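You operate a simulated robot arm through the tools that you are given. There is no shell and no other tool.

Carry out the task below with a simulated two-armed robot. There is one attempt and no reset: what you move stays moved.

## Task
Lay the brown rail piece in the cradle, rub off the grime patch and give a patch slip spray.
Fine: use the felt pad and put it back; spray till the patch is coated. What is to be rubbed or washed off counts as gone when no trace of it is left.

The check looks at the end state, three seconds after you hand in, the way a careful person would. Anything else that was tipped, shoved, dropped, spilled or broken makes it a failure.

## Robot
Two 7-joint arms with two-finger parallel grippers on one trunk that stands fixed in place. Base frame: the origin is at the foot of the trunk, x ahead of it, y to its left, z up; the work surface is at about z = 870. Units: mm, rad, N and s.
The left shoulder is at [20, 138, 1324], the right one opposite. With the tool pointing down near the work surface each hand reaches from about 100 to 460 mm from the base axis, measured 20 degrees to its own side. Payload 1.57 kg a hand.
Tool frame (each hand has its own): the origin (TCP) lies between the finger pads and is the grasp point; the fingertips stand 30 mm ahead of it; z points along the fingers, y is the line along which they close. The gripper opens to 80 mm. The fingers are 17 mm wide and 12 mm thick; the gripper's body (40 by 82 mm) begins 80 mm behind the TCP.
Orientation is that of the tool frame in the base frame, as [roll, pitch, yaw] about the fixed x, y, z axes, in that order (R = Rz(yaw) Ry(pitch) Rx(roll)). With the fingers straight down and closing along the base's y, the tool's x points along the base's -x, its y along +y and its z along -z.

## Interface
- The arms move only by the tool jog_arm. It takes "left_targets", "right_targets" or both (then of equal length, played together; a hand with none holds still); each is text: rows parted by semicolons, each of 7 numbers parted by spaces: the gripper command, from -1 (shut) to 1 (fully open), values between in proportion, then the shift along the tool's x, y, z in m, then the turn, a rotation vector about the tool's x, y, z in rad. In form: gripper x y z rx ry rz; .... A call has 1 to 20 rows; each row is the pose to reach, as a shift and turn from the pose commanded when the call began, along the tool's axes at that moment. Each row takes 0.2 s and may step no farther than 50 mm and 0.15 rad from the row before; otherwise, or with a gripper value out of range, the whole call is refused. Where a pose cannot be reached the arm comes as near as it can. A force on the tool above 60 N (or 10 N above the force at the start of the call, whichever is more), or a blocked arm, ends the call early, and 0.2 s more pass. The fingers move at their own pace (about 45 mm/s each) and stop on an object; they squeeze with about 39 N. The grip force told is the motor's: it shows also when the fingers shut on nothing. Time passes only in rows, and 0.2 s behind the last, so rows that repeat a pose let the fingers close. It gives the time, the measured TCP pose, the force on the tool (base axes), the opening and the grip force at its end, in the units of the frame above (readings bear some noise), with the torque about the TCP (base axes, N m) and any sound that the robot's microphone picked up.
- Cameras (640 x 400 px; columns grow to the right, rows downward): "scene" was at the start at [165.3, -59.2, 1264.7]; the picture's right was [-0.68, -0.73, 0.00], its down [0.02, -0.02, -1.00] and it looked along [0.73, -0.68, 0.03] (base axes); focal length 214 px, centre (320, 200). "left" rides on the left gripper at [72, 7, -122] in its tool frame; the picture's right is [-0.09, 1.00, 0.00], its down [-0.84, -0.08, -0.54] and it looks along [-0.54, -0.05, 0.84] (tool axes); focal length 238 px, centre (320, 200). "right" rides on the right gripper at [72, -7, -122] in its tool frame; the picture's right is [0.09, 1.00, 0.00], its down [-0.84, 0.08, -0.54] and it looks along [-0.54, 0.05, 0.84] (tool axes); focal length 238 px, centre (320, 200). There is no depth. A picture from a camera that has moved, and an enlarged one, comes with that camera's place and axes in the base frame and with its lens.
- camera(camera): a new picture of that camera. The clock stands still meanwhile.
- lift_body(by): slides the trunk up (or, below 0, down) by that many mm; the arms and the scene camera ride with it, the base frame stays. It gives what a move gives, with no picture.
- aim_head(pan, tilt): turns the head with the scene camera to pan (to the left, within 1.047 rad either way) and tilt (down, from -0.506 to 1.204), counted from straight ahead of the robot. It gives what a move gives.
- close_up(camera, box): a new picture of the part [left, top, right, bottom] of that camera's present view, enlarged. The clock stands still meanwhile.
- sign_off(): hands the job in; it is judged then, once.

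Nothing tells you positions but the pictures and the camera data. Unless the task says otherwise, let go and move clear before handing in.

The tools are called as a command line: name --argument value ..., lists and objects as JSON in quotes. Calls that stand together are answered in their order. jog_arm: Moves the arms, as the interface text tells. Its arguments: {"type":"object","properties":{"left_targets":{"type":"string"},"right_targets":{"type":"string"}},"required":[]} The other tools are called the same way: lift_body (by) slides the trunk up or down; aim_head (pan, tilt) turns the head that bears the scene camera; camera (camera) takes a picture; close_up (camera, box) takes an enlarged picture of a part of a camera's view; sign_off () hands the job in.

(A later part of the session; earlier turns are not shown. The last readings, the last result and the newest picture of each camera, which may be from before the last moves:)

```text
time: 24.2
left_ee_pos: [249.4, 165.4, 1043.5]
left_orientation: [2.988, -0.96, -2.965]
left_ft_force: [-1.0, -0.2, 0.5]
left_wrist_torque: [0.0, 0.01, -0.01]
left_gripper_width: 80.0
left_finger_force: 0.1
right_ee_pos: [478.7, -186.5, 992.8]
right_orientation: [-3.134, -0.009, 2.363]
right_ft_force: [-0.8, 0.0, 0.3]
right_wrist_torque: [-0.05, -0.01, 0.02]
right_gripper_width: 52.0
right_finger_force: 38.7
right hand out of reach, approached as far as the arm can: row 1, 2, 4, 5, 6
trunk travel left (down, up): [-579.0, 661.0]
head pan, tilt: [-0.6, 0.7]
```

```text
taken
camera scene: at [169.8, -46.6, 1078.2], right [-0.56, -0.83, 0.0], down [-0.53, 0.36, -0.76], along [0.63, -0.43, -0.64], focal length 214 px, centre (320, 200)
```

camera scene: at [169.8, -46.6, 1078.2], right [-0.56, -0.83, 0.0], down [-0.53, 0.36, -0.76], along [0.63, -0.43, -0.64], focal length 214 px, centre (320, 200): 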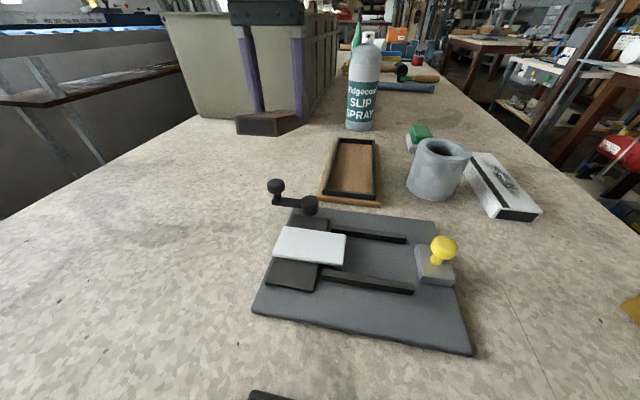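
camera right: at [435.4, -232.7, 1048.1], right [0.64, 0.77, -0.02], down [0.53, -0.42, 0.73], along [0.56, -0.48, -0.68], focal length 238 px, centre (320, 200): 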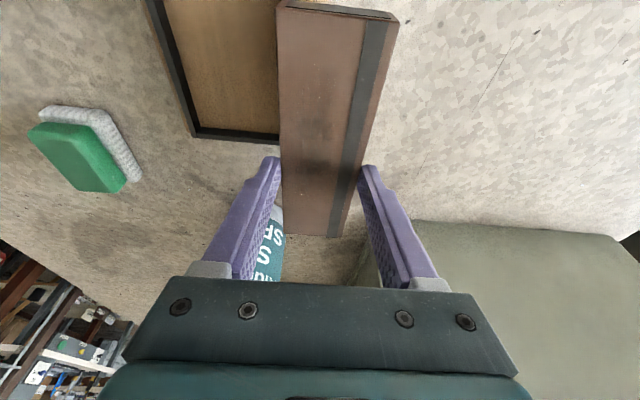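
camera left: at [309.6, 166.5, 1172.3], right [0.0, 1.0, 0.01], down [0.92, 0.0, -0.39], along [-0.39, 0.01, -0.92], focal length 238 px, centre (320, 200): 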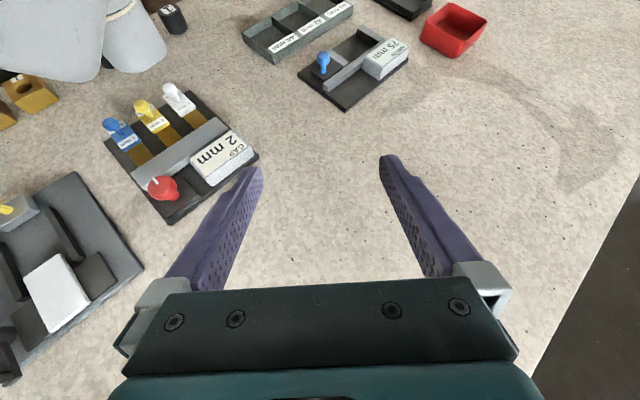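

The arm can come in to ~461 mm from the shoulder but no closer on this branch. I try the opposite sweep: outward while moving right and up, then inward.

jog_arm --right_targets "-1 -0.0355 0.021 -0.02 0 0 0; -1 -0.0601 -0.0039 -0.045 0 0 0; -1 -0.074 -0.0322 -0.07 0 0 0; -1 -0.0562 -0.0569 -0.09 0 0 0; -1 -0.0278 -0.085 -0.095 0 0 0; -1 0.0005 -0.0919 -0.095 0 0 0; -1 0.0005 -0.0919 -0.095 0 0 0"

camera --camera "scene"

```text
time: 25.8
left_ee_pos: [249.5, 166.1, 1044.1]
left_orientation: [2.989, -0.96, -2.965]
left_ft_force: [-0.5, -0.7, -0.2]
left_wrist_torque: [-0.02, -0.02, 0.0]
left_gripper_width: 80.0
left_finger_force: 0.0
right_ee_pos: [415.5, -251.9, 1094.4]
right_orientation: [3.137, 0.0, 2.358]
right_ft_force: [-0.6, -0.5, -1.0]
right_wrist_torque: [-0.03, 0.01, 0.02]
right_gripper_width: 52.2
right_finger_force: 39.8
right hand out of reach, approached as far as the arm can: row 1, 2, 3, 4
trunk travel left (down, up): [-579.0, 661.0]
head pan, tilt: [-0.6, 0.7]
```

```text
taken
camera scene: at [169.7, -46.6, 1078.1], right [-0.56, -0.83, 0.0], down [-0.53, 0.36, -0.76], along [0.63, -0.43, -0.64], focal length 214 px, centre (320, 200)
```

scene: 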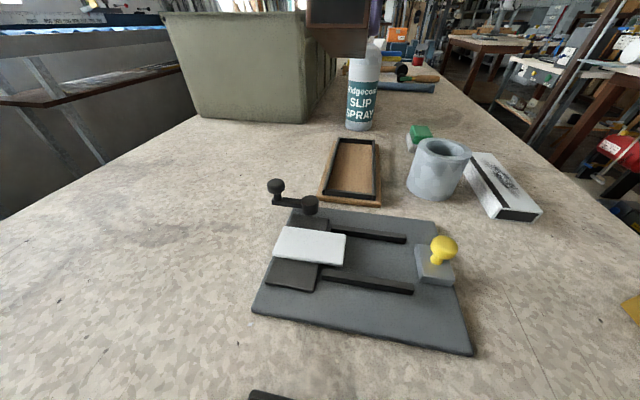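

The arm folded: the hand is at (415, −252, 1094) with the rail still held. I level the rail again (lean 0.25) and bring it above the tray pocket, bottom ~22 mm over the wall tops.

jog_arm --right_targets "-1 -0.0043 -0.0065 0.035 0 -0.0625 0; -1 -0.0086 -0.013 0.07 0 -0.125 0; -1 -0.0128 -0.0196 0.105 0 -0.1875 0; -1 -0.0171 -0.0261 0.1394 0 -0.25 0; -1 -0.0171 -0.0261 0.1394 0 -0.25 0"

camera --camera "right"

camera --camera "scene"

```text
time: 27.0
left_ee_pos: [249.2, 165.5, 1043.6]
left_orientation: [2.988, -0.96, -2.964]
left_ft_force: [0.2, -0.3, 0.6]
left_wrist_torque: [0.02, 0.03, -0.04]
left_gripper_width: 80.2
left_finger_force: 0.0
right_ee_pos: [409.4, -281.8, 953.3]
right_orientation: [3.138, 0.254, 2.36]
right_ft_force: [0.4, -0.5, -0.2]
right_wrist_torque: [0.0, -0.01, -0.02]
right_gripper_width: 52.2
right_finger_force: 39.1
trunk travel left (down, up): [-579.0, 661.0]
head pan, tilt: [-0.6, 0.7]
```

```text
taken
camera right: at [334.4, -216.9, 1054.2], right [0.64, 0.77, -0.02], down [0.53, -0.42, 0.73], along [0.56, -0.48, -0.68], focal length 238 px, centre (320, 200)
```

right: 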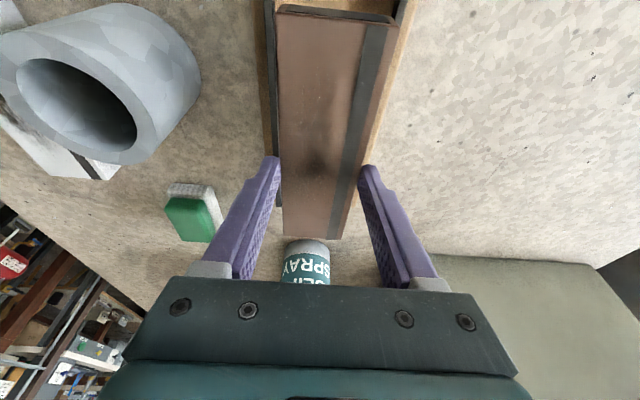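

```text
taken
camera scene: at [169.8, -46.6, 1078.2], right [-0.56, -0.83, 0.0], down [-0.53, 0.36, -0.76], along [0.63, -0.43, -0.64], focal length 214 px, centre (320, 200)
```

scene: 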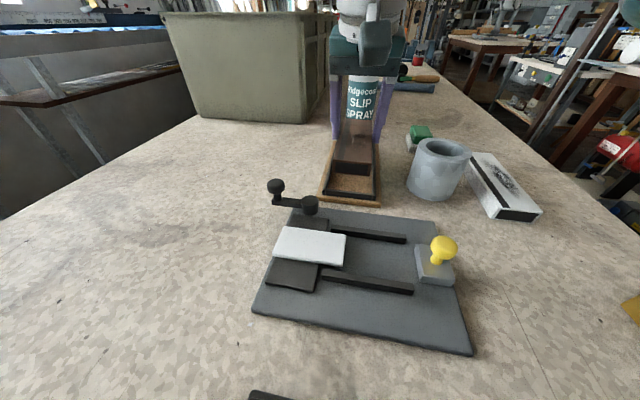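

The rail is over the tray. I zoom in from the scene camera to check alignment before lowering.

close_up --camera "scene" --box '[290, 80, 420, 215]'

close_up --camera "right" --box '[220, 0, 440, 250]'

```text
2.96 times, centred on (355, 148) of scene
camera zoom: at [169.8, -46.6, 1078.2], right [-0.56, -0.83, 0.0], down [-0.53, 0.36, -0.76], along [0.63, -0.43, -0.64], focal length 636 px, centre (216, 356)
```

zoom: 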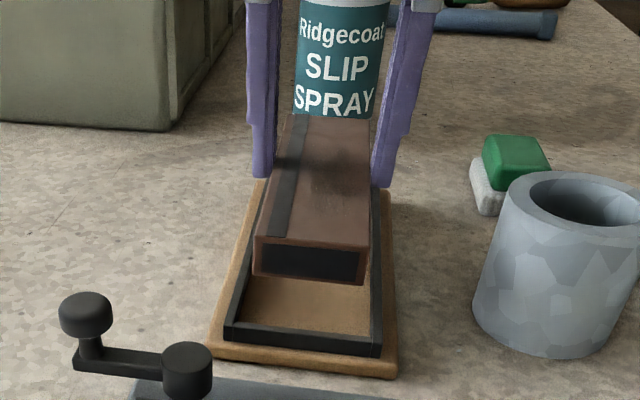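

```text
1.60 times, centred on (330, 125) of right
camera zoom: at [334.4, -216.9, 1054.2], right [0.64, 0.77, -0.02], down [0.53, -0.42, 0.73], along [0.56, -0.48, -0.68], focal length 381 px, centre (304, 320)
```

zoom: 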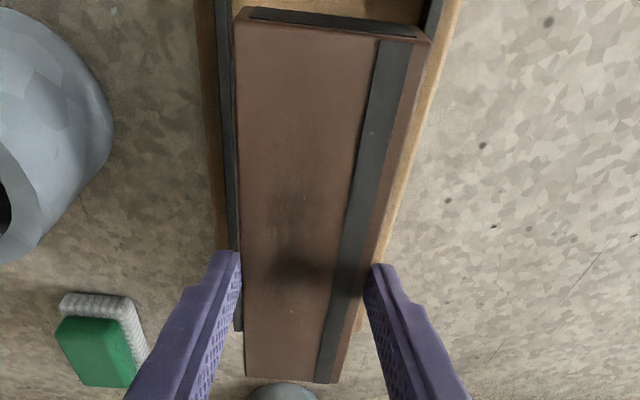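

Alignment is within ~2 mm and the pocket has ±7 mm play. I lower the rail to just above the tray floor.

jog_arm --right_targets "-1 0.0027 -0.0018 0.01 0 0 0; -1 0.0054 -0.0018 0.02 0 0 0; -1 0.007 -0.0018 0.0259 0 0 0; -1 0.0081 -0.0018 0.0299 0 0 0; -1 0.0081 -0.0018 0.0299 0 0 0"

close_up --camera "scene" --box '[290, 80, 420, 215]'

close_up --camera "right" --box '[220, 0, 440, 250]'

```text
time: 28.2
left_ee_pos: [250.7, 166.3, 1043.5]
left_orientation: [2.988, -0.961, -2.965]
left_ft_force: [0.2, 0.5, 0.4]
left_wrist_torque: [0.0, 0.03, -0.02]
left_gripper_width: 80.1
left_finger_force: 0.1
right_ee_pos: [408.6, -282.1, 921.8]
right_orientation: [3.139, 0.251, 2.359]
right_ft_force: [0.3, 0.2, -0.1]
right_wrist_torque: [0.01, 0.01, 0.0]
right_gripper_width: 52.1
right_finger_force: 39.2
trunk travel left (down, up): [-579.0, 661.0]
head pan, tilt: [-0.6, 0.7]
```

```text
2.96 times, centred on (355, 148) of scene
camera zoom: at [169.8, -46.6, 1078.2], right [-0.56, -0.83, 0.0], down [-0.53, 0.36, -0.76], along [0.63, -0.43, -0.64], focal length 636 px, centre (216, 356)
```

zoom: 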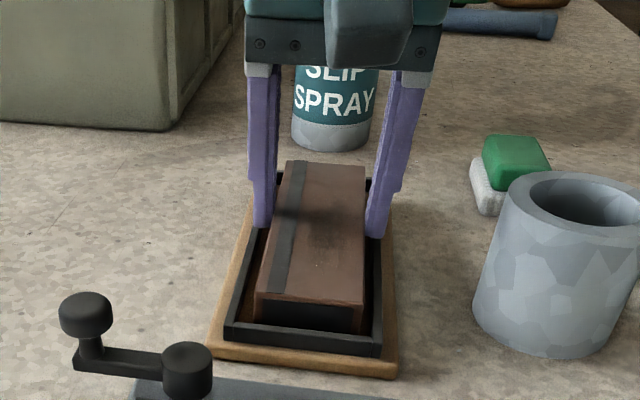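

```text
1.60 times, centred on (330, 125) of right
camera zoom: at [333.0, -217.7, 1023.9], right [0.64, 0.77, -0.02], down [0.53, -0.42, 0.73], along [0.56, -0.48, -0.68], focal length 381 px, centre (304, 320)
```

zoom: 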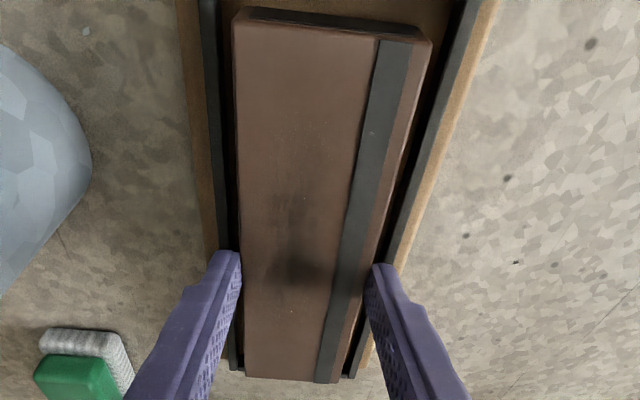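

The rail sits inside the pocket, barely above the floor. I open the fingers slightly to release it, then rise straight up.

jog_arm --right_targets "0.45 -0.0001 0 -0.0005 0 0 0; 0.6 -0.0003 0 -0.001 0 0 0; 0.6 -0.0003 0 -0.001 0 0 0; 0.6 -0.0065 0 -0.025 0 0 0; 0.6 -0.0126 0 -0.0484 0 0 0; 0.6 -0.0126 0 -0.0484 0 0 0"

camera --camera "right"

close_up --camera "scene" --box '[290, 80, 420, 215]'

```text
time: 29.6
left_ee_pos: [250.5, 166.2, 1042.9]
left_orientation: [2.989, -0.962, -2.964]
left_ft_force: [0.7, 0.0, 0.0]
left_wrist_torque: [-0.03, 0.03, -0.02]
left_gripper_width: 79.8
left_finger_force: 0.1
right_ee_pos: [409.6, -282.9, 974.2]
right_orientation: [3.137, 0.251, 2.362]
right_ft_force: [0.5, -0.1, -0.1]
right_wrist_torque: [0.03, -0.02, 0.01]
right_gripper_width: 64.0
right_finger_force: 0.2
trunk travel left (down, up): [-579.0, 661.0]
head pan, tilt: [-0.6, 0.7]
```

```text
taken
camera right: at [333.2, -217.7, 1074.9], right [0.64, 0.77, -0.02], down [0.53, -0.42, 0.73], along [0.56, -0.48, -0.68], focal length 238 px, centre (320, 200)
```

right: 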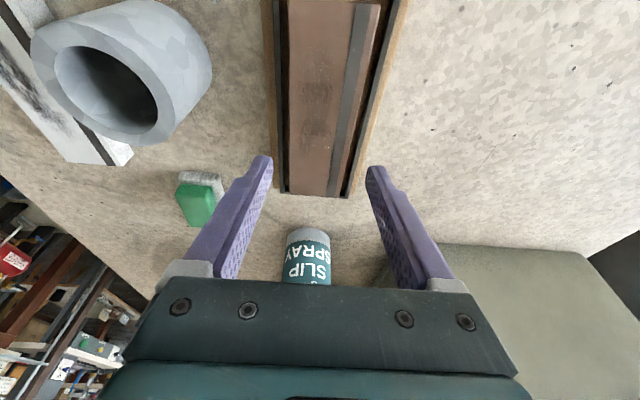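

```text
2.96 times, centred on (355, 148) of scene
camera zoom: at [169.9, -46.7, 1078.2], right [-0.56, -0.83, 0.0], down [-0.53, 0.36, -0.76], along [0.63, -0.43, -0.64], focal length 636 px, centre (216, 356)
```

zoom: 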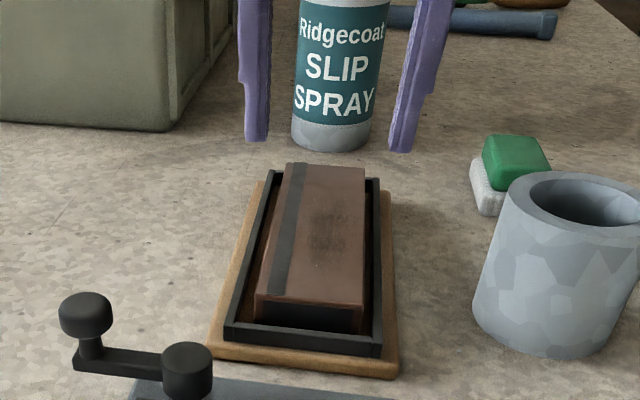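

The brown rail now lies in the cradle. I raise the hand and look straight down on the rail's top to study the grime patch.

jog_arm --right_targets "1 0.0116 0.0001 -0.0305 0 0.083 0; 1 0.0233 0.0002 -0.061 0 0.166 0; 1 0.0349 0.0003 -0.0916 0 0.25 0; 1 0.0349 0.0003 -0.0916 0 0.25 0"

camera --camera "right"

camera --camera "scene"

```text
time: 30.6
left_ee_pos: [249.8, 166.9, 1043.4]
left_orientation: [2.987, -0.959, -2.963]
left_ft_force: [-0.5, -0.1, 0.0]
left_wrist_torque: [0.03, -0.01, -0.02]
left_gripper_width: 79.9
left_finger_force: 0.0
right_ee_pos: [368.3, -243.0, 1055.1]
right_orientation: [3.138, 0.0, 2.361]
right_ft_force: [-0.2, -0.3, 0.5]
right_wrist_torque: [0.02, -0.03, 0.0]
right_gripper_width: 80.0
right_finger_force: 0.0
trunk travel left (down, up): [-579.0, 661.0]
head pan, tilt: [-0.6, 0.7]
```

```text
taken
camera right: at [313.1, -198.2, 1176.8], right [0.64, 0.77, 0.0], down [0.65, -0.54, 0.54], along [0.42, -0.34, -0.84], focal length 238 px, centre (320, 200)
```

right: 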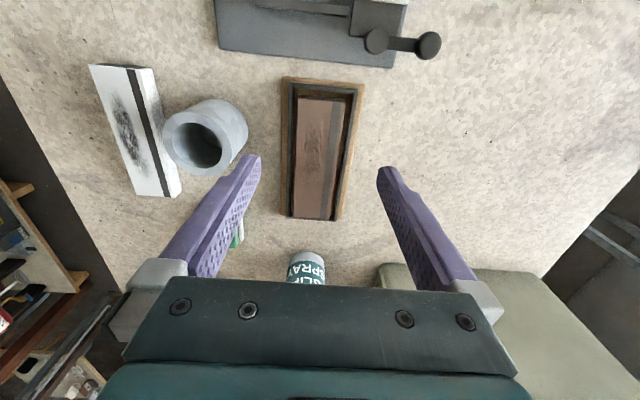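

```text
taken
camera scene: at [169.9, -46.7, 1078.2], right [-0.56, -0.83, 0.0], down [-0.53, 0.36, -0.76], along [0.63, -0.43, -0.64], focal length 214 px, centre (320, 200)
```

scene: 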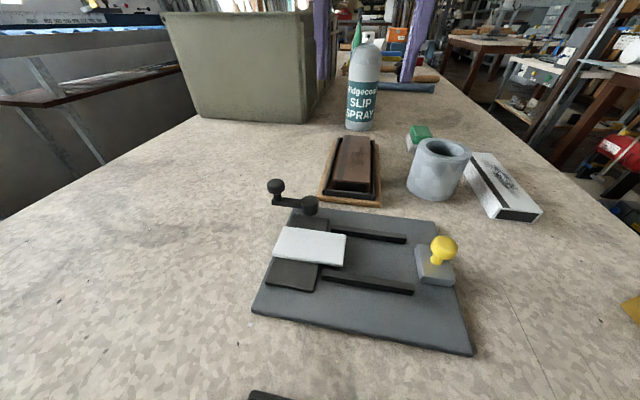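

close_up --camera "right" --box '[260, 70, 380, 230]'

close_up --camera "right" --box '[80, 50, 260, 210]'

close_up --camera "scene" --box '[390, 105, 480, 215]'

close_up --camera "scene" --box '[310, 130, 390, 210]'

```text
2.50 times, centred on (320, 150) of right
camera zoom: at [313.1, -198.2, 1176.8], right [0.64, 0.77, 0.0], down [0.65, -0.54, 0.54], along [0.42, -0.34, -0.84], focal length 596 px, centre (320, 325)
```

zoom: 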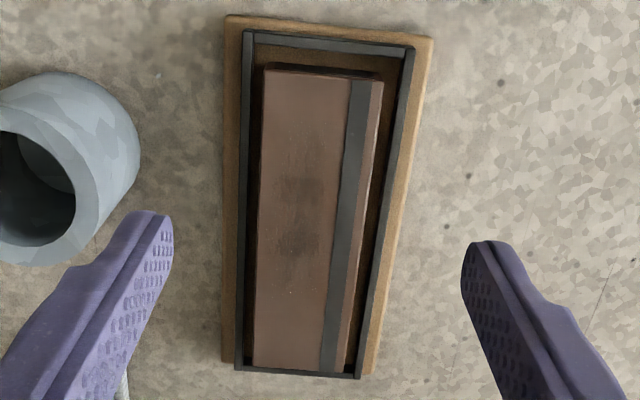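

```text
2.50 times, centred on (170, 130) of right
camera zoom: at [313.1, -198.2, 1176.8], right [0.64, 0.77, 0.0], down [0.65, -0.54, 0.54], along [0.42, -0.34, -0.84], focal length 596 px, centre (695, 375)
```

zoom: 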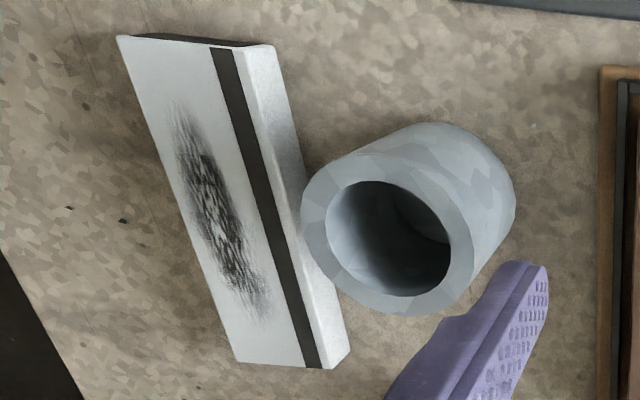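

```text
3.64 times, centred on (435, 160) of scene
camera zoom: at [169.9, -46.7, 1078.2], right [-0.56, -0.83, 0.0], down [-0.53, 0.36, -0.76], along [0.63, -0.43, -0.64], focal length 780 px, centre (-98, 346)
```

zoom: 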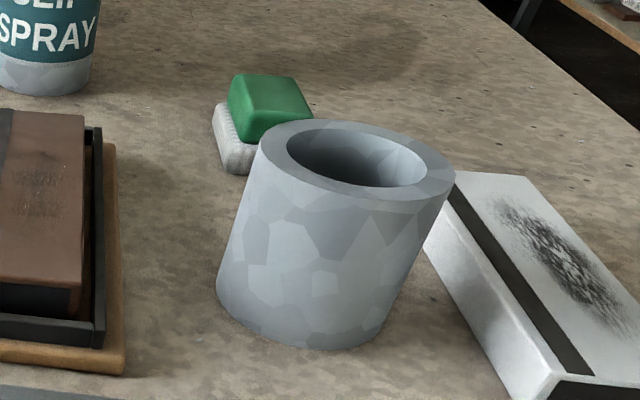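

```text
5.00 times, centred on (350, 170) of scene
camera zoom: at [169.9, -46.7, 1078.2], right [-0.56, -0.83, 0.0], down [-0.53, 0.36, -0.76], along [0.63, -0.43, -0.64], focal length 1072 px, centre (170, 350)
```

zoom: 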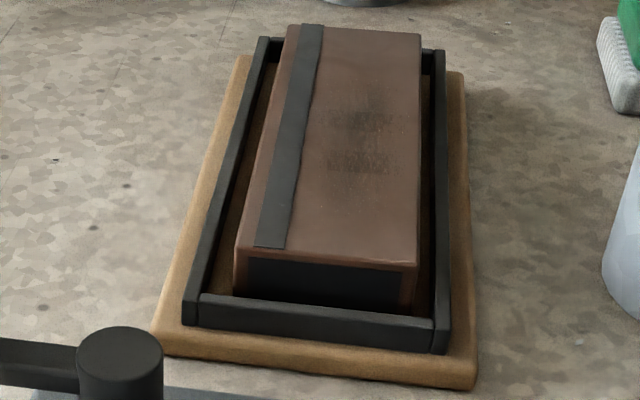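

The grime is a faint dark smudge on the rail's top near (395, −279), slightly toward me from its centre. Next I fly the right hand over the felt pad at about (401, −453) with a forward lean of 0.35 to look at it.

jog_arm --right_targets "1 -0.0285 -0.021 0 0 -0.058 0; 1 -0.057 -0.042 0.005 0 -0.117 0; 1 -0.0855 -0.063 0.015 0 -0.175 0; 1 -0.114 -0.084 0.025 0 -0.233 0; 1 -0.1425 -0.105 0.035 0 -0.292 0; 1 -0.171 -0.126 0.045 0 -0.35 0; 1 -0.171 -0.126 0.045 0 -0.35 0"

camera --camera "right"

camera --camera "scene"

```text
time: 32.2
left_ee_pos: [250.5, 164.8, 1043.2]
left_orientation: [2.988, -0.96, -2.966]
left_ft_force: [-0.4, -0.4, 0.6]
left_wrist_torque: [-0.01, -0.01, -0.02]
left_gripper_width: 80.1
left_finger_force: 0.0
right_ee_pos: [400.9, -453.6, 1008.0]
right_orientation: [3.138, 0.354, 2.359]
right_ft_force: [0.2, 0.4, -0.4]
right_wrist_torque: [0.01, 0.0, -0.02]
right_gripper_width: 80.1
right_finger_force: 0.1
trunk travel left (down, up): [-579.0, 661.0]
head pan, tilt: [-0.6, 0.7]
```

```text
taken
camera right: at [318.8, -381.0, 1097.8], right [0.64, 0.77, -0.03], down [0.48, -0.37, 0.8], along [0.6, -0.52, -0.6], focal length 238 px, centre (320, 200)
```

right: 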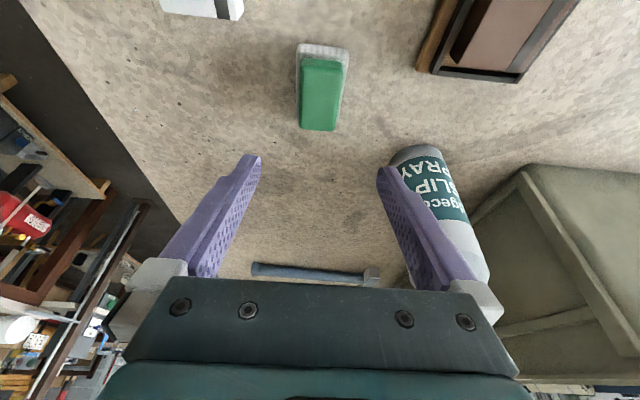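

```text
taken
camera scene: at [169.8, -46.7, 1078.2], right [-0.56, -0.83, 0.0], down [-0.53, 0.36, -0.76], along [0.63, -0.43, -0.64], focal length 214 px, centre (320, 200)
```

scene: 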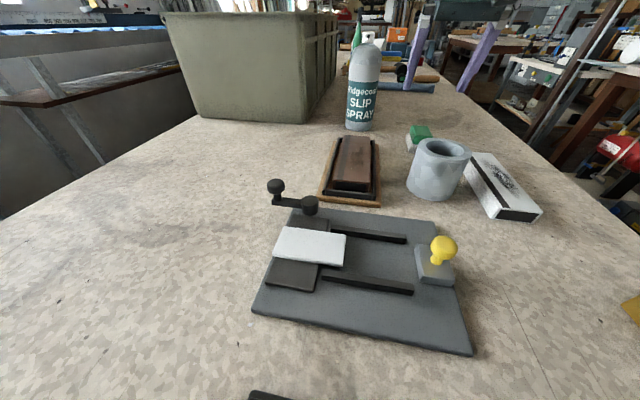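

I see the pad clearly: white felt with a green handle, and the can beside the right finger. I zoom in on the pad for its exact place.

close_up --camera "right" --box '[270, 30, 380, 145]'

close_up --camera "scene" --box '[395, 115, 445, 160]'

```text
3.48 times, centred on (325, 88) of right
camera zoom: at [318.8, -381.0, 1097.8], right [0.64, 0.77, -0.03], down [0.48, -0.37, 0.8], along [0.6, -0.52, -0.6], focal length 829 px, centre (303, 591)
```

zoom: 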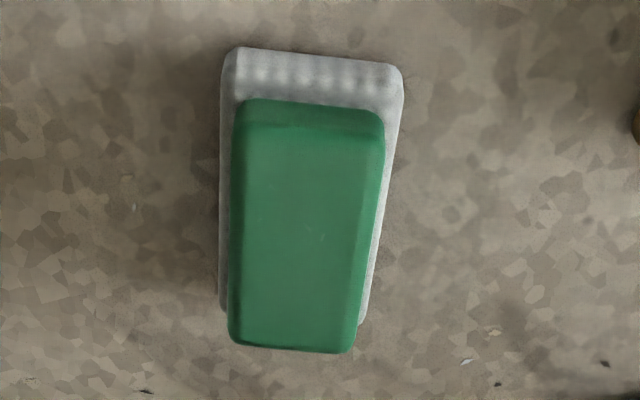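

```text
8.89 times, centred on (420, 138) of scene
camera zoom: at [169.8, -46.7, 1078.2], right [-0.56, -0.83, 0.0], down [-0.53, 0.36, -0.76], along [0.63, -0.43, -0.64], focal length 1906 px, centre (-569, 756)
```

zoom: 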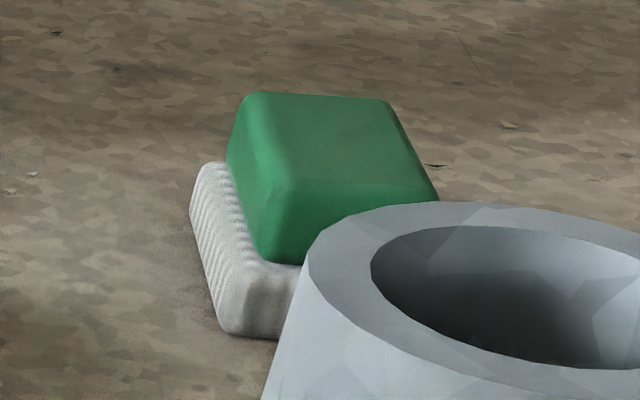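

Pad: felt ~40×73 mm centred at (403, −461), green handle ~33 mm wide, top z≈897. I descend with open fingers straddling the handle, tips stopping ~4 mm above the felt.

jog_arm --right_targets "1 0.009 -0.0038 0.0216 0 0 0; 1 0.018 -0.0038 0.043 0 0 0; 1 0.027 -0.0038 0.065 0 0 0; 1 0.0335 -0.0038 0.081 0 0 0; 1 0.0358 -0.0038 0.0863 0 0 0; 1 0.0358 -0.0038 0.0863 0 0 0"

camera --camera "right"

close_up --camera "scene" --box '[350, 20, 500, 180]'

```text
time: 33.6
left_ee_pos: [248.9, 166.6, 1044.1]
left_orientation: [2.988, -0.96, -2.965]
left_ft_force: [0.5, -0.2, 0.0]
left_wrist_torque: [-0.03, -0.02, 0.0]
left_gripper_width: 80.3
left_finger_force: 0.0
right_ee_pos: [394.4, -452.7, 914.1]
right_orientation: [3.138, 0.354, 2.361]
right_ft_force: [0.0, 0.5, 0.0]
right_wrist_torque: [0.01, 0.01, 0.01]
right_gripper_width: 80.1
right_finger_force: 0.2
trunk travel left (down, up): [-579.0, 661.0]
head pan, tilt: [-0.6, 0.7]
```

```text
taken
camera right: at [313.3, -380.6, 1005.4], right [0.64, 0.77, -0.03], down [0.48, -0.37, 0.8], along [0.6, -0.52, -0.6], focal length 238 px, centre (320, 200)
```

right: 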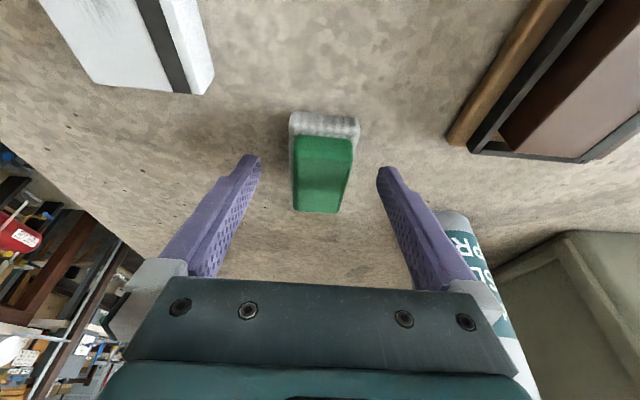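

```text
2.50 times, centred on (425, 100) of scene
camera zoom: at [169.8, -46.7, 1078.2], right [-0.56, -0.83, 0.0], down [-0.53, 0.36, -0.76], along [0.63, -0.43, -0.64], focal length 536 px, centre (58, 450)
```

zoom: 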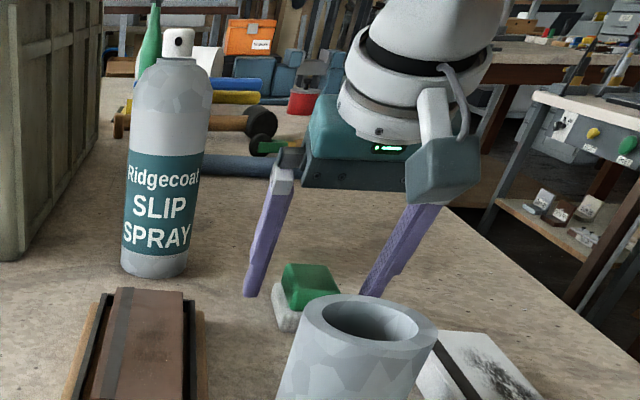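

The fingers straddle the green handle evenly. I close the grip and then lift a little.

jog_arm --right_targets "-1 0 0 0 0 0 0; -1 0 0 0 0 0 0; -1 0 0 0 0 0 0; -1 0 0 0 0 0 0; -1 0 0 0 0 0 0; -1 0 0 0 0 0 0"

jog_arm --right_targets "-1 -0.007 0 -0.019 0 0 0; -1 -0.014 0 -0.038 0 0 0; -1 -0.0208 0 -0.0563 0 0 0; -1 -0.0208 0 -0.0563 0 0 0"

camera --camera "right"

close_up --camera "scene" --box '[350, 20, 500, 180]'

```text
time: 35.0
left_ee_pos: [249.8, 165.1, 1043.5]
left_orientation: [2.988, -0.961, -2.965]
left_ft_force: [0.2, 0.2, 0.4]
left_wrist_torque: [0.01, 0.0, 0.0]
left_gripper_width: 80.1
left_finger_force: 0.0
right_ee_pos: [394.8, -453.0, 914.7]
right_orientation: [3.139, 0.35, 2.358]
right_ft_force: [0.7, 0.4, 0.4]
right_wrist_torque: [0.02, -0.01, -0.04]
right_gripper_width: 42.6
right_finger_force: 39.2
trunk travel left (down, up): [-579.0, 661.0]
head pan, tilt: [-0.6, 0.7]
```

```text
time: 36.0
left_ee_pos: [248.5, 165.4, 1043.5]
left_orientation: [2.989, -0.959, -2.964]
left_ft_force: [-0.7, 0.0, -0.4]
left_wrist_torque: [0.01, -0.02, 0.02]
left_gripper_width: 80.2
left_finger_force: 0.1
right_ee_pos: [395.9, -452.4, 976.1]
right_orientation: [3.137, 0.349, 2.36]
right_ft_force: [0.2, 0.3, -0.3]
right_wrist_torque: [-0.01, 0.01, 0.0]
right_gripper_width: 42.7
right_finger_force: 39.3
trunk travel left (down, up): [-579.0, 661.0]
head pan, tilt: [-0.6, 0.7]
```

```text
taken
camera right: at [313.2, -380.8, 1066.4], right [0.64, 0.77, -0.03], down [0.48, -0.37, 0.8], along [0.6, -0.52, -0.6], focal length 238 px, centre (320, 200)
```

right: 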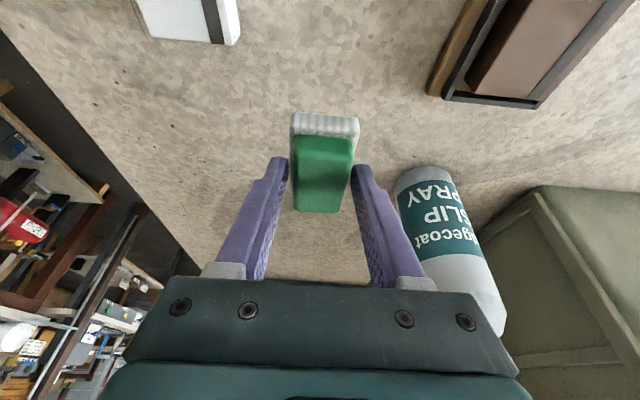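

```text
2.50 times, centred on (425, 100) of scene
camera zoom: at [169.8, -46.6, 1078.2], right [-0.56, -0.83, 0.0], down [-0.53, 0.36, -0.76], along [0.63, -0.43, -0.64], focal length 536 px, centre (58, 450)
```

zoom: 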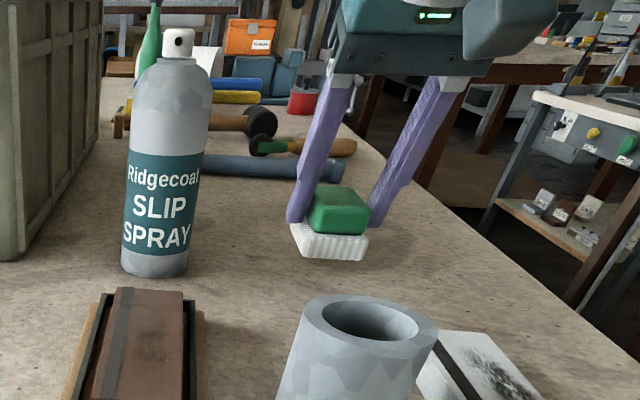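

The pad is held securely. I carry it over the rail and hover with the felt about 50 mm above the grime.

jog_arm --right_targets "-1 -0.0051 0 -0.0141 0 0 0; -1 0.0265 0.0306 -0.0256 0 0 0; -1 0.058 0.0611 -0.0371 0 0 0; -1 0.0896 0.0917 -0.0487 0 0 0; -1 0.1211 0.1222 -0.0602 0 0 0; -1 0.1211 0.1222 -0.0602 0 0 0"

close_up --camera "scene" --box '[290, 60, 430, 215]'

camera --camera "right"

```text
time: 37.4
left_ee_pos: [249.5, 167.0, 1043.4]
left_orientation: [2.988, -0.96, -2.965]
left_ft_force: [-0.4, -1.0, -0.4]
left_wrist_torque: [0.02, -0.01, -0.02]
left_gripper_width: 79.7
left_finger_force: 0.1
right_ee_pos: [386.3, -269.9, 989.8]
right_orientation: [3.138, 0.353, 2.358]
right_ft_force: [0.1, 0.0, 0.3]
right_wrist_torque: [0.03, 0.02, 0.01]
right_gripper_width: 42.7
right_finger_force: 39.1
trunk travel left (down, up): [-579.0, 661.0]
head pan, tilt: [-0.6, 0.7]
```

```text
2.58 times, centred on (360, 138) of scene
camera zoom: at [169.8, -46.6, 1078.2], right [-0.56, -0.83, 0.0], down [-0.53, 0.36, -0.76], along [0.63, -0.43, -0.64], focal length 554 px, centre (217, 361)
```

zoom: 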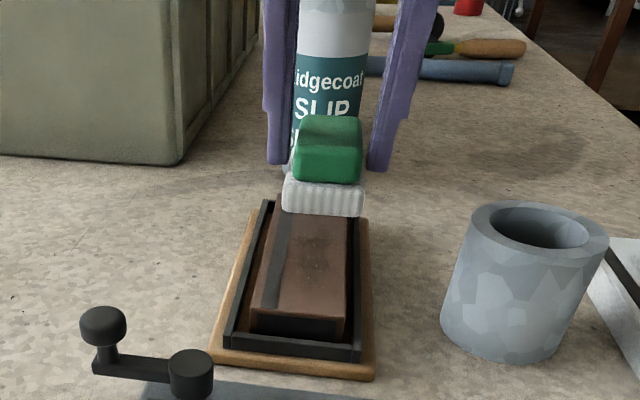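

```text
taken
camera right: at [304.3, -198.4, 1079.8], right [0.64, 0.77, -0.03], down [0.48, -0.37, 0.8], along [0.6, -0.52, -0.6], focal length 238 px, centre (320, 200)
```

right: 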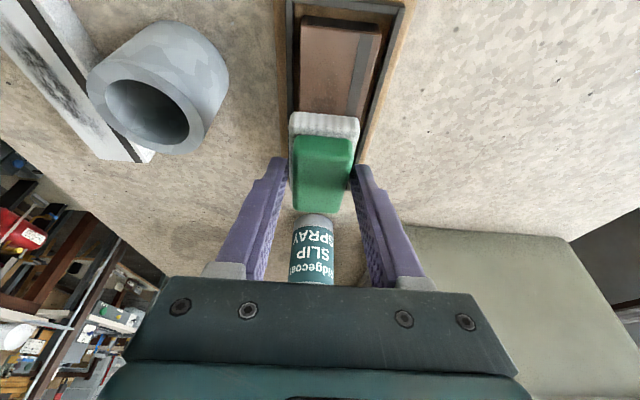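

The pad is right over the smudge. I lower it to just about contact and read the force.

jog_arm --right_targets "-1 0.0051 0 0.0141 0 0 0; -1 0.0103 0 0.0282 0 0 0; -1 0.0144 0 0.0395 0 0 0; -1 0.0161 0 0.0442 0 0 0; -1 0.0161 0 0.0442 0 0 0"

close_up --camera "scene" --box '[290, 60, 430, 215]'

```text
time: 38.6
left_ee_pos: [249.6, 164.7, 1044.0]
left_orientation: [2.989, -0.96, -2.965]
left_ft_force: [-0.4, -0.3, 0.3]
left_wrist_torque: [0.03, 0.03, 0.0]
left_gripper_width: 80.0
left_finger_force: 0.2
right_ee_pos: [388.8, -272.8, 945.7]
right_orientation: [3.133, 0.357, 2.358]
right_ft_force: [-12.5, 6.6, 40.7]
right_wrist_torque: [0.01, 0.26, -0.08]
right_gripper_width: 43.2
right_finger_force: 39.2
trunk travel left (down, up): [-579.0, 661.0]
head pan, tilt: [-0.6, 0.7]
```

```text
2.58 times, centred on (360, 138) of scene
camera zoom: at [170.3, -47.5, 1078.9], right [-0.56, -0.83, 0.0], down [-0.53, 0.36, -0.77], along [0.63, -0.43, -0.64], focal length 554 px, centre (217, 361)
```

zoom: 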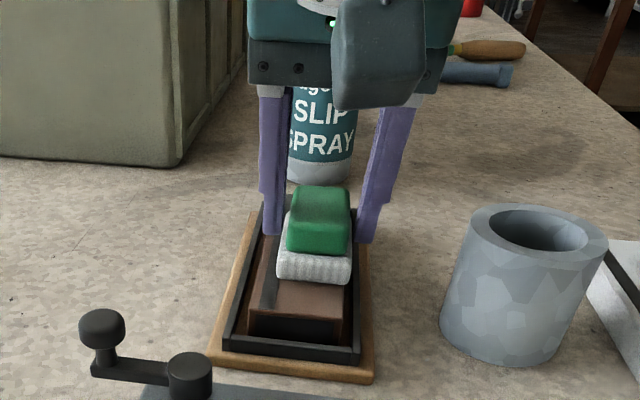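

Contact already at ~40 N, so I ease up by 2.5 mm and start rubbing with short strokes along the rail, checking the force.

jog_arm --right_targets "-1 -0.0009 0 -0.0023 0 0 0; -1 0.0085 0 -0.0058 0 0 0; -1 0.0226 0 -0.011 0 0 0; -1 0.0085 0 -0.0058 0 0 0; -1 -0.0102 0 0.0011 0 0 0; -1 -0.0243 0 0.0064 0 0 0; -1 -0.0102 0 0.0011 0 0 0; -1 -0.0009 0 -0.0023 0 0 0"

close_up --camera "scene" --box '[290, 60, 430, 215]'

```text
time: 40.4
left_ee_pos: [250.0, 165.7, 1042.6]
left_orientation: [2.99, -0.96, -2.968]
left_ft_force: [-0.9, 0.5, -0.6]
left_wrist_torque: [0.0, 0.04, 0.01]
left_gripper_width: 80.1
left_finger_force: 0.0
right_ee_pos: [386.9, -272.4, 944.9]
right_orientation: [3.14, 0.352, 2.36]
right_ft_force: [1.5, -1.5, 6.2]
right_wrist_torque: [-0.13, -0.19, -0.03]
right_gripper_width: 42.9
right_finger_force: 39.2
trunk travel left (down, up): [-579.0, 661.0]
head pan, tilt: [-0.6, 0.7]
```

```text
2.58 times, centred on (360, 138) of scene
camera zoom: at [170.5, -47.2, 1078.2], right [-0.56, -0.83, 0.0], down [-0.53, 0.36, -0.77], along [0.63, -0.43, -0.64], focal length 554 px, centre (217, 361)
```

zoom: 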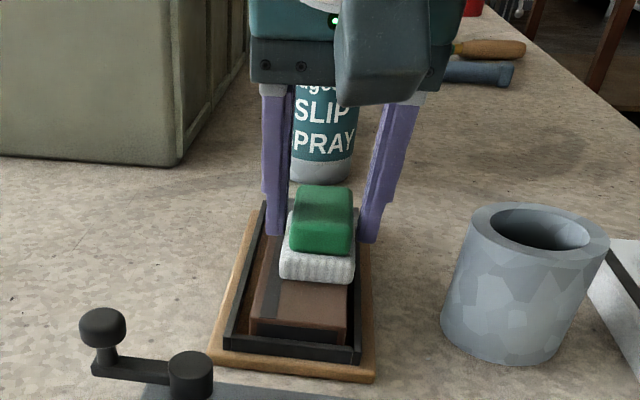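

Good, about 6 N of pressure now and the rail stays seated. I do a longer set of strokes with small sideways shifts and a touch more pressure.

jog_arm --right_targets "-1 0.0115 0 -0.0035 0 0 0; -1 0.0237 0 -0.008 0 0 0; -1 0.0096 0.003 -0.0028 0 0 0; -1 -0.0091 0.003 0.0041 0 0 0; -1 -0.0232 0.003 0.00935 0 0 0; -1 -0.0091 0.005 0.0041 0 0 0; -1 0.0096 0.005 -0.0028 0 0 0; -1 0.0237 0.005 -0.008 0 0 0; -1 0.0096 0.002 -0.0028 0 0 0; -1 -0.0091 0 0.0041 0 0 0; -1 -0.0232 -0.003 0.00935 0 0 0; -1 -0.0091 -0.005 0.0041 0 0 0; -1 0.0096 -0.005 -0.0028 0 0 0; -1 0.0237 -0.005 -0.008 0 0 0; -1 0.0096 -0.005 -0.0028 0 0 0; -1 -0.0091 -0.005 0.0041 0 0 0; -1 -0.0232 -0.003 0.00935 0 0 0; -1 -0.0091 0 0.0041 0 0 0; -1 0.0002 0 0.0007 0 0 0"

close_up --camera "scene" --box '[290, 60, 430, 215]'

```text
time: 44.4
left_ee_pos: [251.7, 165.1, 1043.1]
left_orientation: [2.99, -0.961, -2.967]
left_ft_force: [0.4, 0.1, 0.0]
left_wrist_torque: [0.0, -0.02, 0.0]
left_gripper_width: 80.1
left_finger_force: 0.1
right_ee_pos: [388.4, -272.7, 944.8]
right_orientation: [3.14, 0.354, 2.361]
right_ft_force: [4.0, -2.5, 7.9]
right_wrist_torque: [0.01, -0.04, -0.01]
right_gripper_width: 42.7
right_finger_force: 39.1
trunk travel left (down, up): [-579.0, 661.0]
head pan, tilt: [-0.6, 0.7]
```

```text
2.58 times, centred on (360, 138) of scene
camera zoom: at [170.8, -47.4, 1078.4], right [-0.56, -0.83, 0.0], down [-0.53, 0.36, -0.77], along [0.63, -0.43, -0.64], focal length 554 px, centre (217, 361)
```

zoom: 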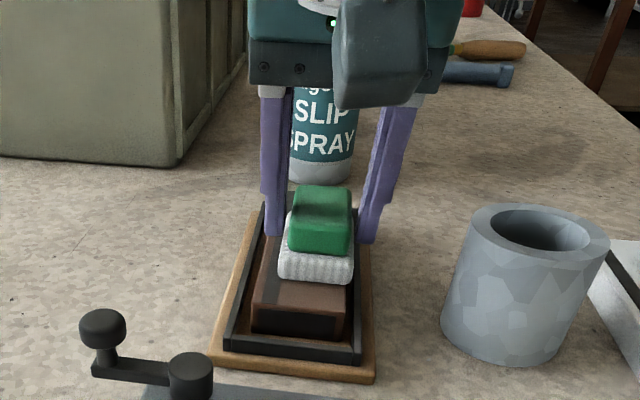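

I lift the pad and shift it to the far end so both cameras can see the rubbed area.

jog_arm --right_targets "-1 -0.007 0 -0.0188 0 0 0; -1 -0.0156 0 -0.0422 0 0 0; -1 -0.0531 0 -0.0283 0 0 0; -1 -0.0906 0 -0.0144 0 0 0; -1 -0.0906 0 -0.0144 0 0 0"

camera --camera "right"

close_up --camera "right" --box '[260, 0, 440, 140]'

close_up --camera "scene" --box '[310, 120, 390, 210]'

```text
time: 45.6
left_ee_pos: [250.6, 166.5, 1042.6]
left_orientation: [2.986, -0.959, -2.966]
left_ft_force: [0.5, 0.2, -0.6]
left_wrist_torque: [-0.04, 0.02, 0.01]
left_gripper_width: 79.9
left_finger_force: 0.1
right_ee_pos: [443.5, -328.8, 989.3]
right_orientation: [3.139, 0.353, 2.36]
right_ft_force: [0.3, 0.3, -1.6]
right_wrist_torque: [0.03, 0.05, 0.01]
right_gripper_width: 42.5
right_finger_force: 38.7
trunk travel left (down, up): [-579.0, 661.0]
head pan, tilt: [-0.6, 0.7]
```

```text
taken
camera right: at [361.6, -256.7, 1079.4], right [0.64, 0.77, -0.03], down [0.48, -0.37, 0.8], along [0.6, -0.52, -0.6], focal length 238 px, centre (320, 200)
```

right: 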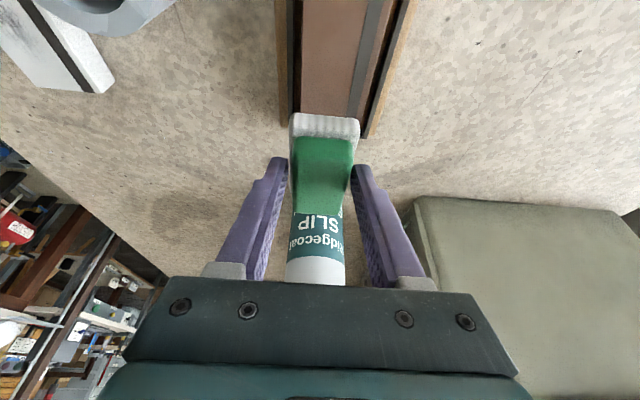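

```text
2.86 times, centred on (350, 70) of right
camera zoom: at [361.6, -256.7, 1079.4], right [0.64, 0.77, -0.03], down [0.48, -0.37, 0.8], along [0.6, -0.52, -0.6], focal length 681 px, centre (234, 571)
```

zoom: 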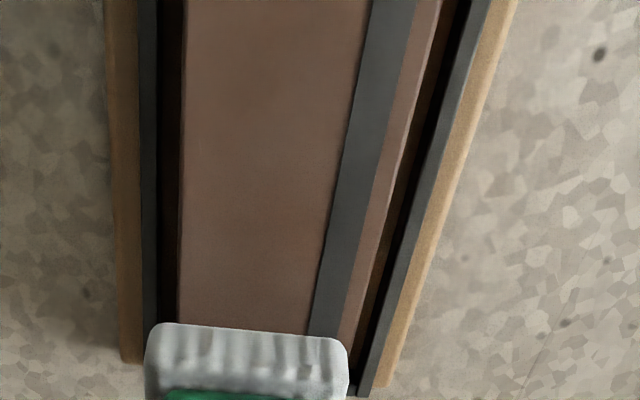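

```text
4.44 times, centred on (350, 165) of scene
camera zoom: at [169.8, -46.6, 1078.2], right [-0.56, -0.83, 0.0], down [-0.53, 0.36, -0.76], along [0.63, -0.43, -0.64], focal length 953 px, centre (187, 356)
```

zoom: 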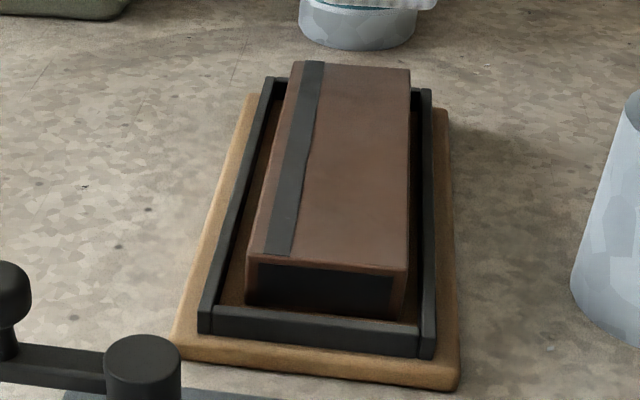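

The smudge looks gone from here; for certainty I make one more pass with the pad over the whole patch area, then lift again.

jog_arm --right_targets "-1 0.0375 0 -0.0139 0 0 0; -1 0.075 0 -0.0278 0 0 0; -1 0.0854 0 0.0003 0 0 0; -1 0.0896 0 0.0116 0 0 0; -1 0.0905 0 0.0139 0 0 0; -1 0.0999 0 0.0104 0 0 0; -1 0.1139 0 0.0052 0 0 0; -1 0.0999 0.006 0.0104 0 0 0; -1 0.0811 0.006 0.0174 0 0 0; -1 0.0671 0.006 0.0226 0 0 0; -1 0.0811 0 0.0174 0 0 0; -1 0.0999 -0.006 0.0104 0 0 0; -1 0.1139 -0.006 0.0052 0 0 0; -1 0.0999 -0.006 0.0104 0 0 0; -1 0.0811 -0.006 0.0174 0 0 0; -1 0.0671 0 0.0226 0 0 0; -1 0.0905 0 0.0139 0 0 0; -1 0.0749 0 -0.0283 0 0 0; -1 0.0749 0 -0.0283 0 0 0"

camera --camera "scene"

```text
time: 49.6
left_ee_pos: [249.4, 166.8, 1043.6]
left_orientation: [2.987, -0.959, -2.965]
left_ft_force: [-0.8, 0.1, -0.3]
left_wrist_torque: [-0.02, -0.02, 0.03]
left_gripper_width: 79.9
left_finger_force: 0.1
right_ee_pos: [387.0, -270.2, 989.9]
right_orientation: [3.137, 0.351, 2.36]
right_ft_force: [0.6, -0.5, -0.5]
right_wrist_torque: [0.0, -0.01, -0.01]
right_gripper_width: 42.7
right_finger_force: 39.6
trunk travel left (down, up): [-579.0, 661.0]
head pan, tilt: [-0.6, 0.7]
```

```text
taken
camera scene: at [169.9, -46.7, 1078.2], right [-0.56, -0.83, 0.0], down [-0.53, 0.36, -0.76], along [0.63, -0.43, -0.64], focal length 214 px, centre (320, 200)
```

scene: 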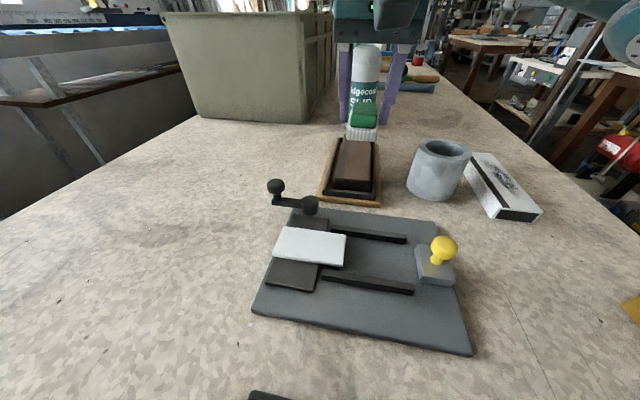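

I raise and straighten the hand to look at the rubbed top directly with the wrist camera, pad still in hand.

jog_arm --right_targets "-1 -0.0165 0.0019 -0.0188 0 0.117 0; -1 -0.033 0.0037 -0.0375 0 0.234 0; -1 -0.0495 0.0056 -0.0563 0 0.35 0; -1 -0.0495 0.0056 -0.0563 0 0.35 0"

camera --camera "right"

close_up --camera "right" --box '[260, 30, 380, 150]'

close_up --camera "scene" --box '[315, 130, 385, 205]'

```text
time: 50.6
left_ee_pos: [248.7, 166.6, 1043.0]
left_orientation: [2.991, -0.961, -2.965]
left_ft_force: [0.6, -0.1, -0.2]
left_wrist_torque: [-0.01, -0.03, 0.03]
left_gripper_width: 80.3
left_finger_force: 0.0
right_ee_pos: [409.7, -286.7, 1061.6]
right_orientation: [3.141, 0.0, 2.363]
right_ft_force: [0.8, 0.6, -1.5]
right_wrist_torque: [0.01, 0.01, 0.01]
right_gripper_width: 42.6
right_finger_force: 39.0
trunk travel left (down, up): [-579.0, 661.0]
head pan, tilt: [-0.6, 0.7]
```

```text
taken
camera right: at [353.5, -241.4, 1183.7], right [0.63, 0.77, 0.0], down [0.65, -0.53, 0.54], along [0.42, -0.34, -0.84], focal length 238 px, centre (320, 200)
```

right: 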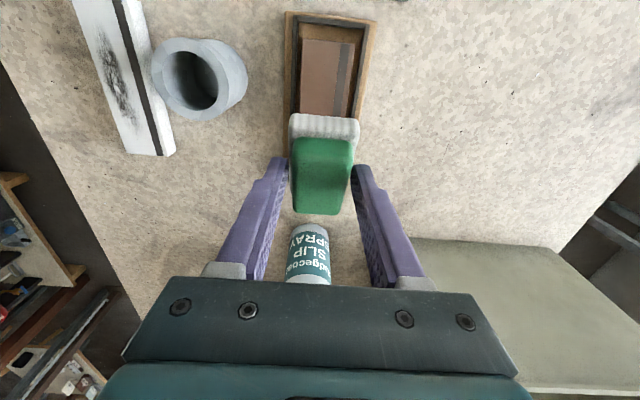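

```text
3.33 times, centred on (320, 90) of right
camera zoom: at [353.5, -241.4, 1183.7], right [0.63, 0.77, 0.0], down [0.65, -0.53, 0.54], along [0.42, -0.34, -0.84], focal length 794 px, centre (320, 567)
```

zoom: 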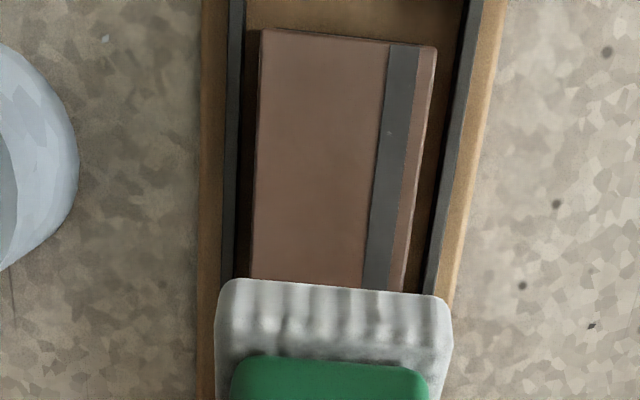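

```text
5.33 times, centred on (350, 168) of scene
camera zoom: at [169.8, -46.6, 1078.2], right [-0.56, -0.83, 0.0], down [-0.53, 0.36, -0.76], along [0.63, -0.43, -0.64], focal length 1144 px, centre (160, 373)
```

zoom: 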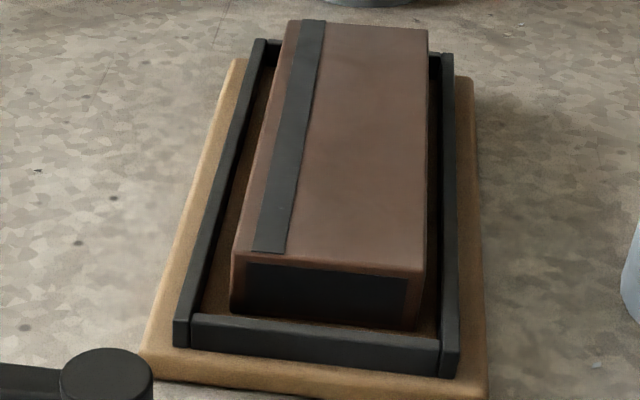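

The rail's top is clean with no trace of the smudge. I carry the pad back over its original spot with the original lean.

jog_arm --right_targets "-1 -0.0213 -0.0255 0.005 0 -0.07 0; -1 -0.0426 -0.051 0.015 0 -0.14 0; -1 -0.064 -0.0766 0.033 0 -0.21 0; -1 -0.0853 -0.1021 0.055 0 -0.28 0; -1 -0.1066 -0.1276 0.0856 0 -0.352 0; -1 -0.1066 -0.1276 0.0856 0 -0.352 0"

camera --camera "right"

```text
time: 52.0
left_ee_pos: [249.3, 166.3, 1043.7]
left_orientation: [2.988, -0.961, -2.965]
left_ft_force: [-0.2, 0.4, 0.6]
left_wrist_torque: [-0.05, 0.03, 0.0]
left_gripper_width: 79.8
left_finger_force: 0.1
right_ee_pos: [396.8, -452.7, 975.4]
right_orientation: [3.139, 0.353, 2.361]
right_ft_force: [0.0, -0.8, -1.1]
right_wrist_torque: [0.02, -0.02, 0.01]
right_gripper_width: 42.8
right_finger_force: 39.6
trunk travel left (down, up): [-579.0, 661.0]
head pan, tilt: [-0.6, 0.7]
```

```text
taken
camera right: at [313.9, -380.3, 1064.7], right [0.64, 0.77, -0.03], down [0.48, -0.37, 0.8], along [0.6, -0.52, -0.6], focal length 238 px, centre (320, 200)
```

right: 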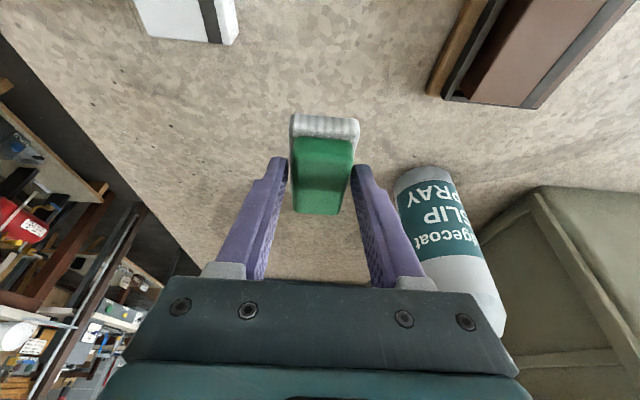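

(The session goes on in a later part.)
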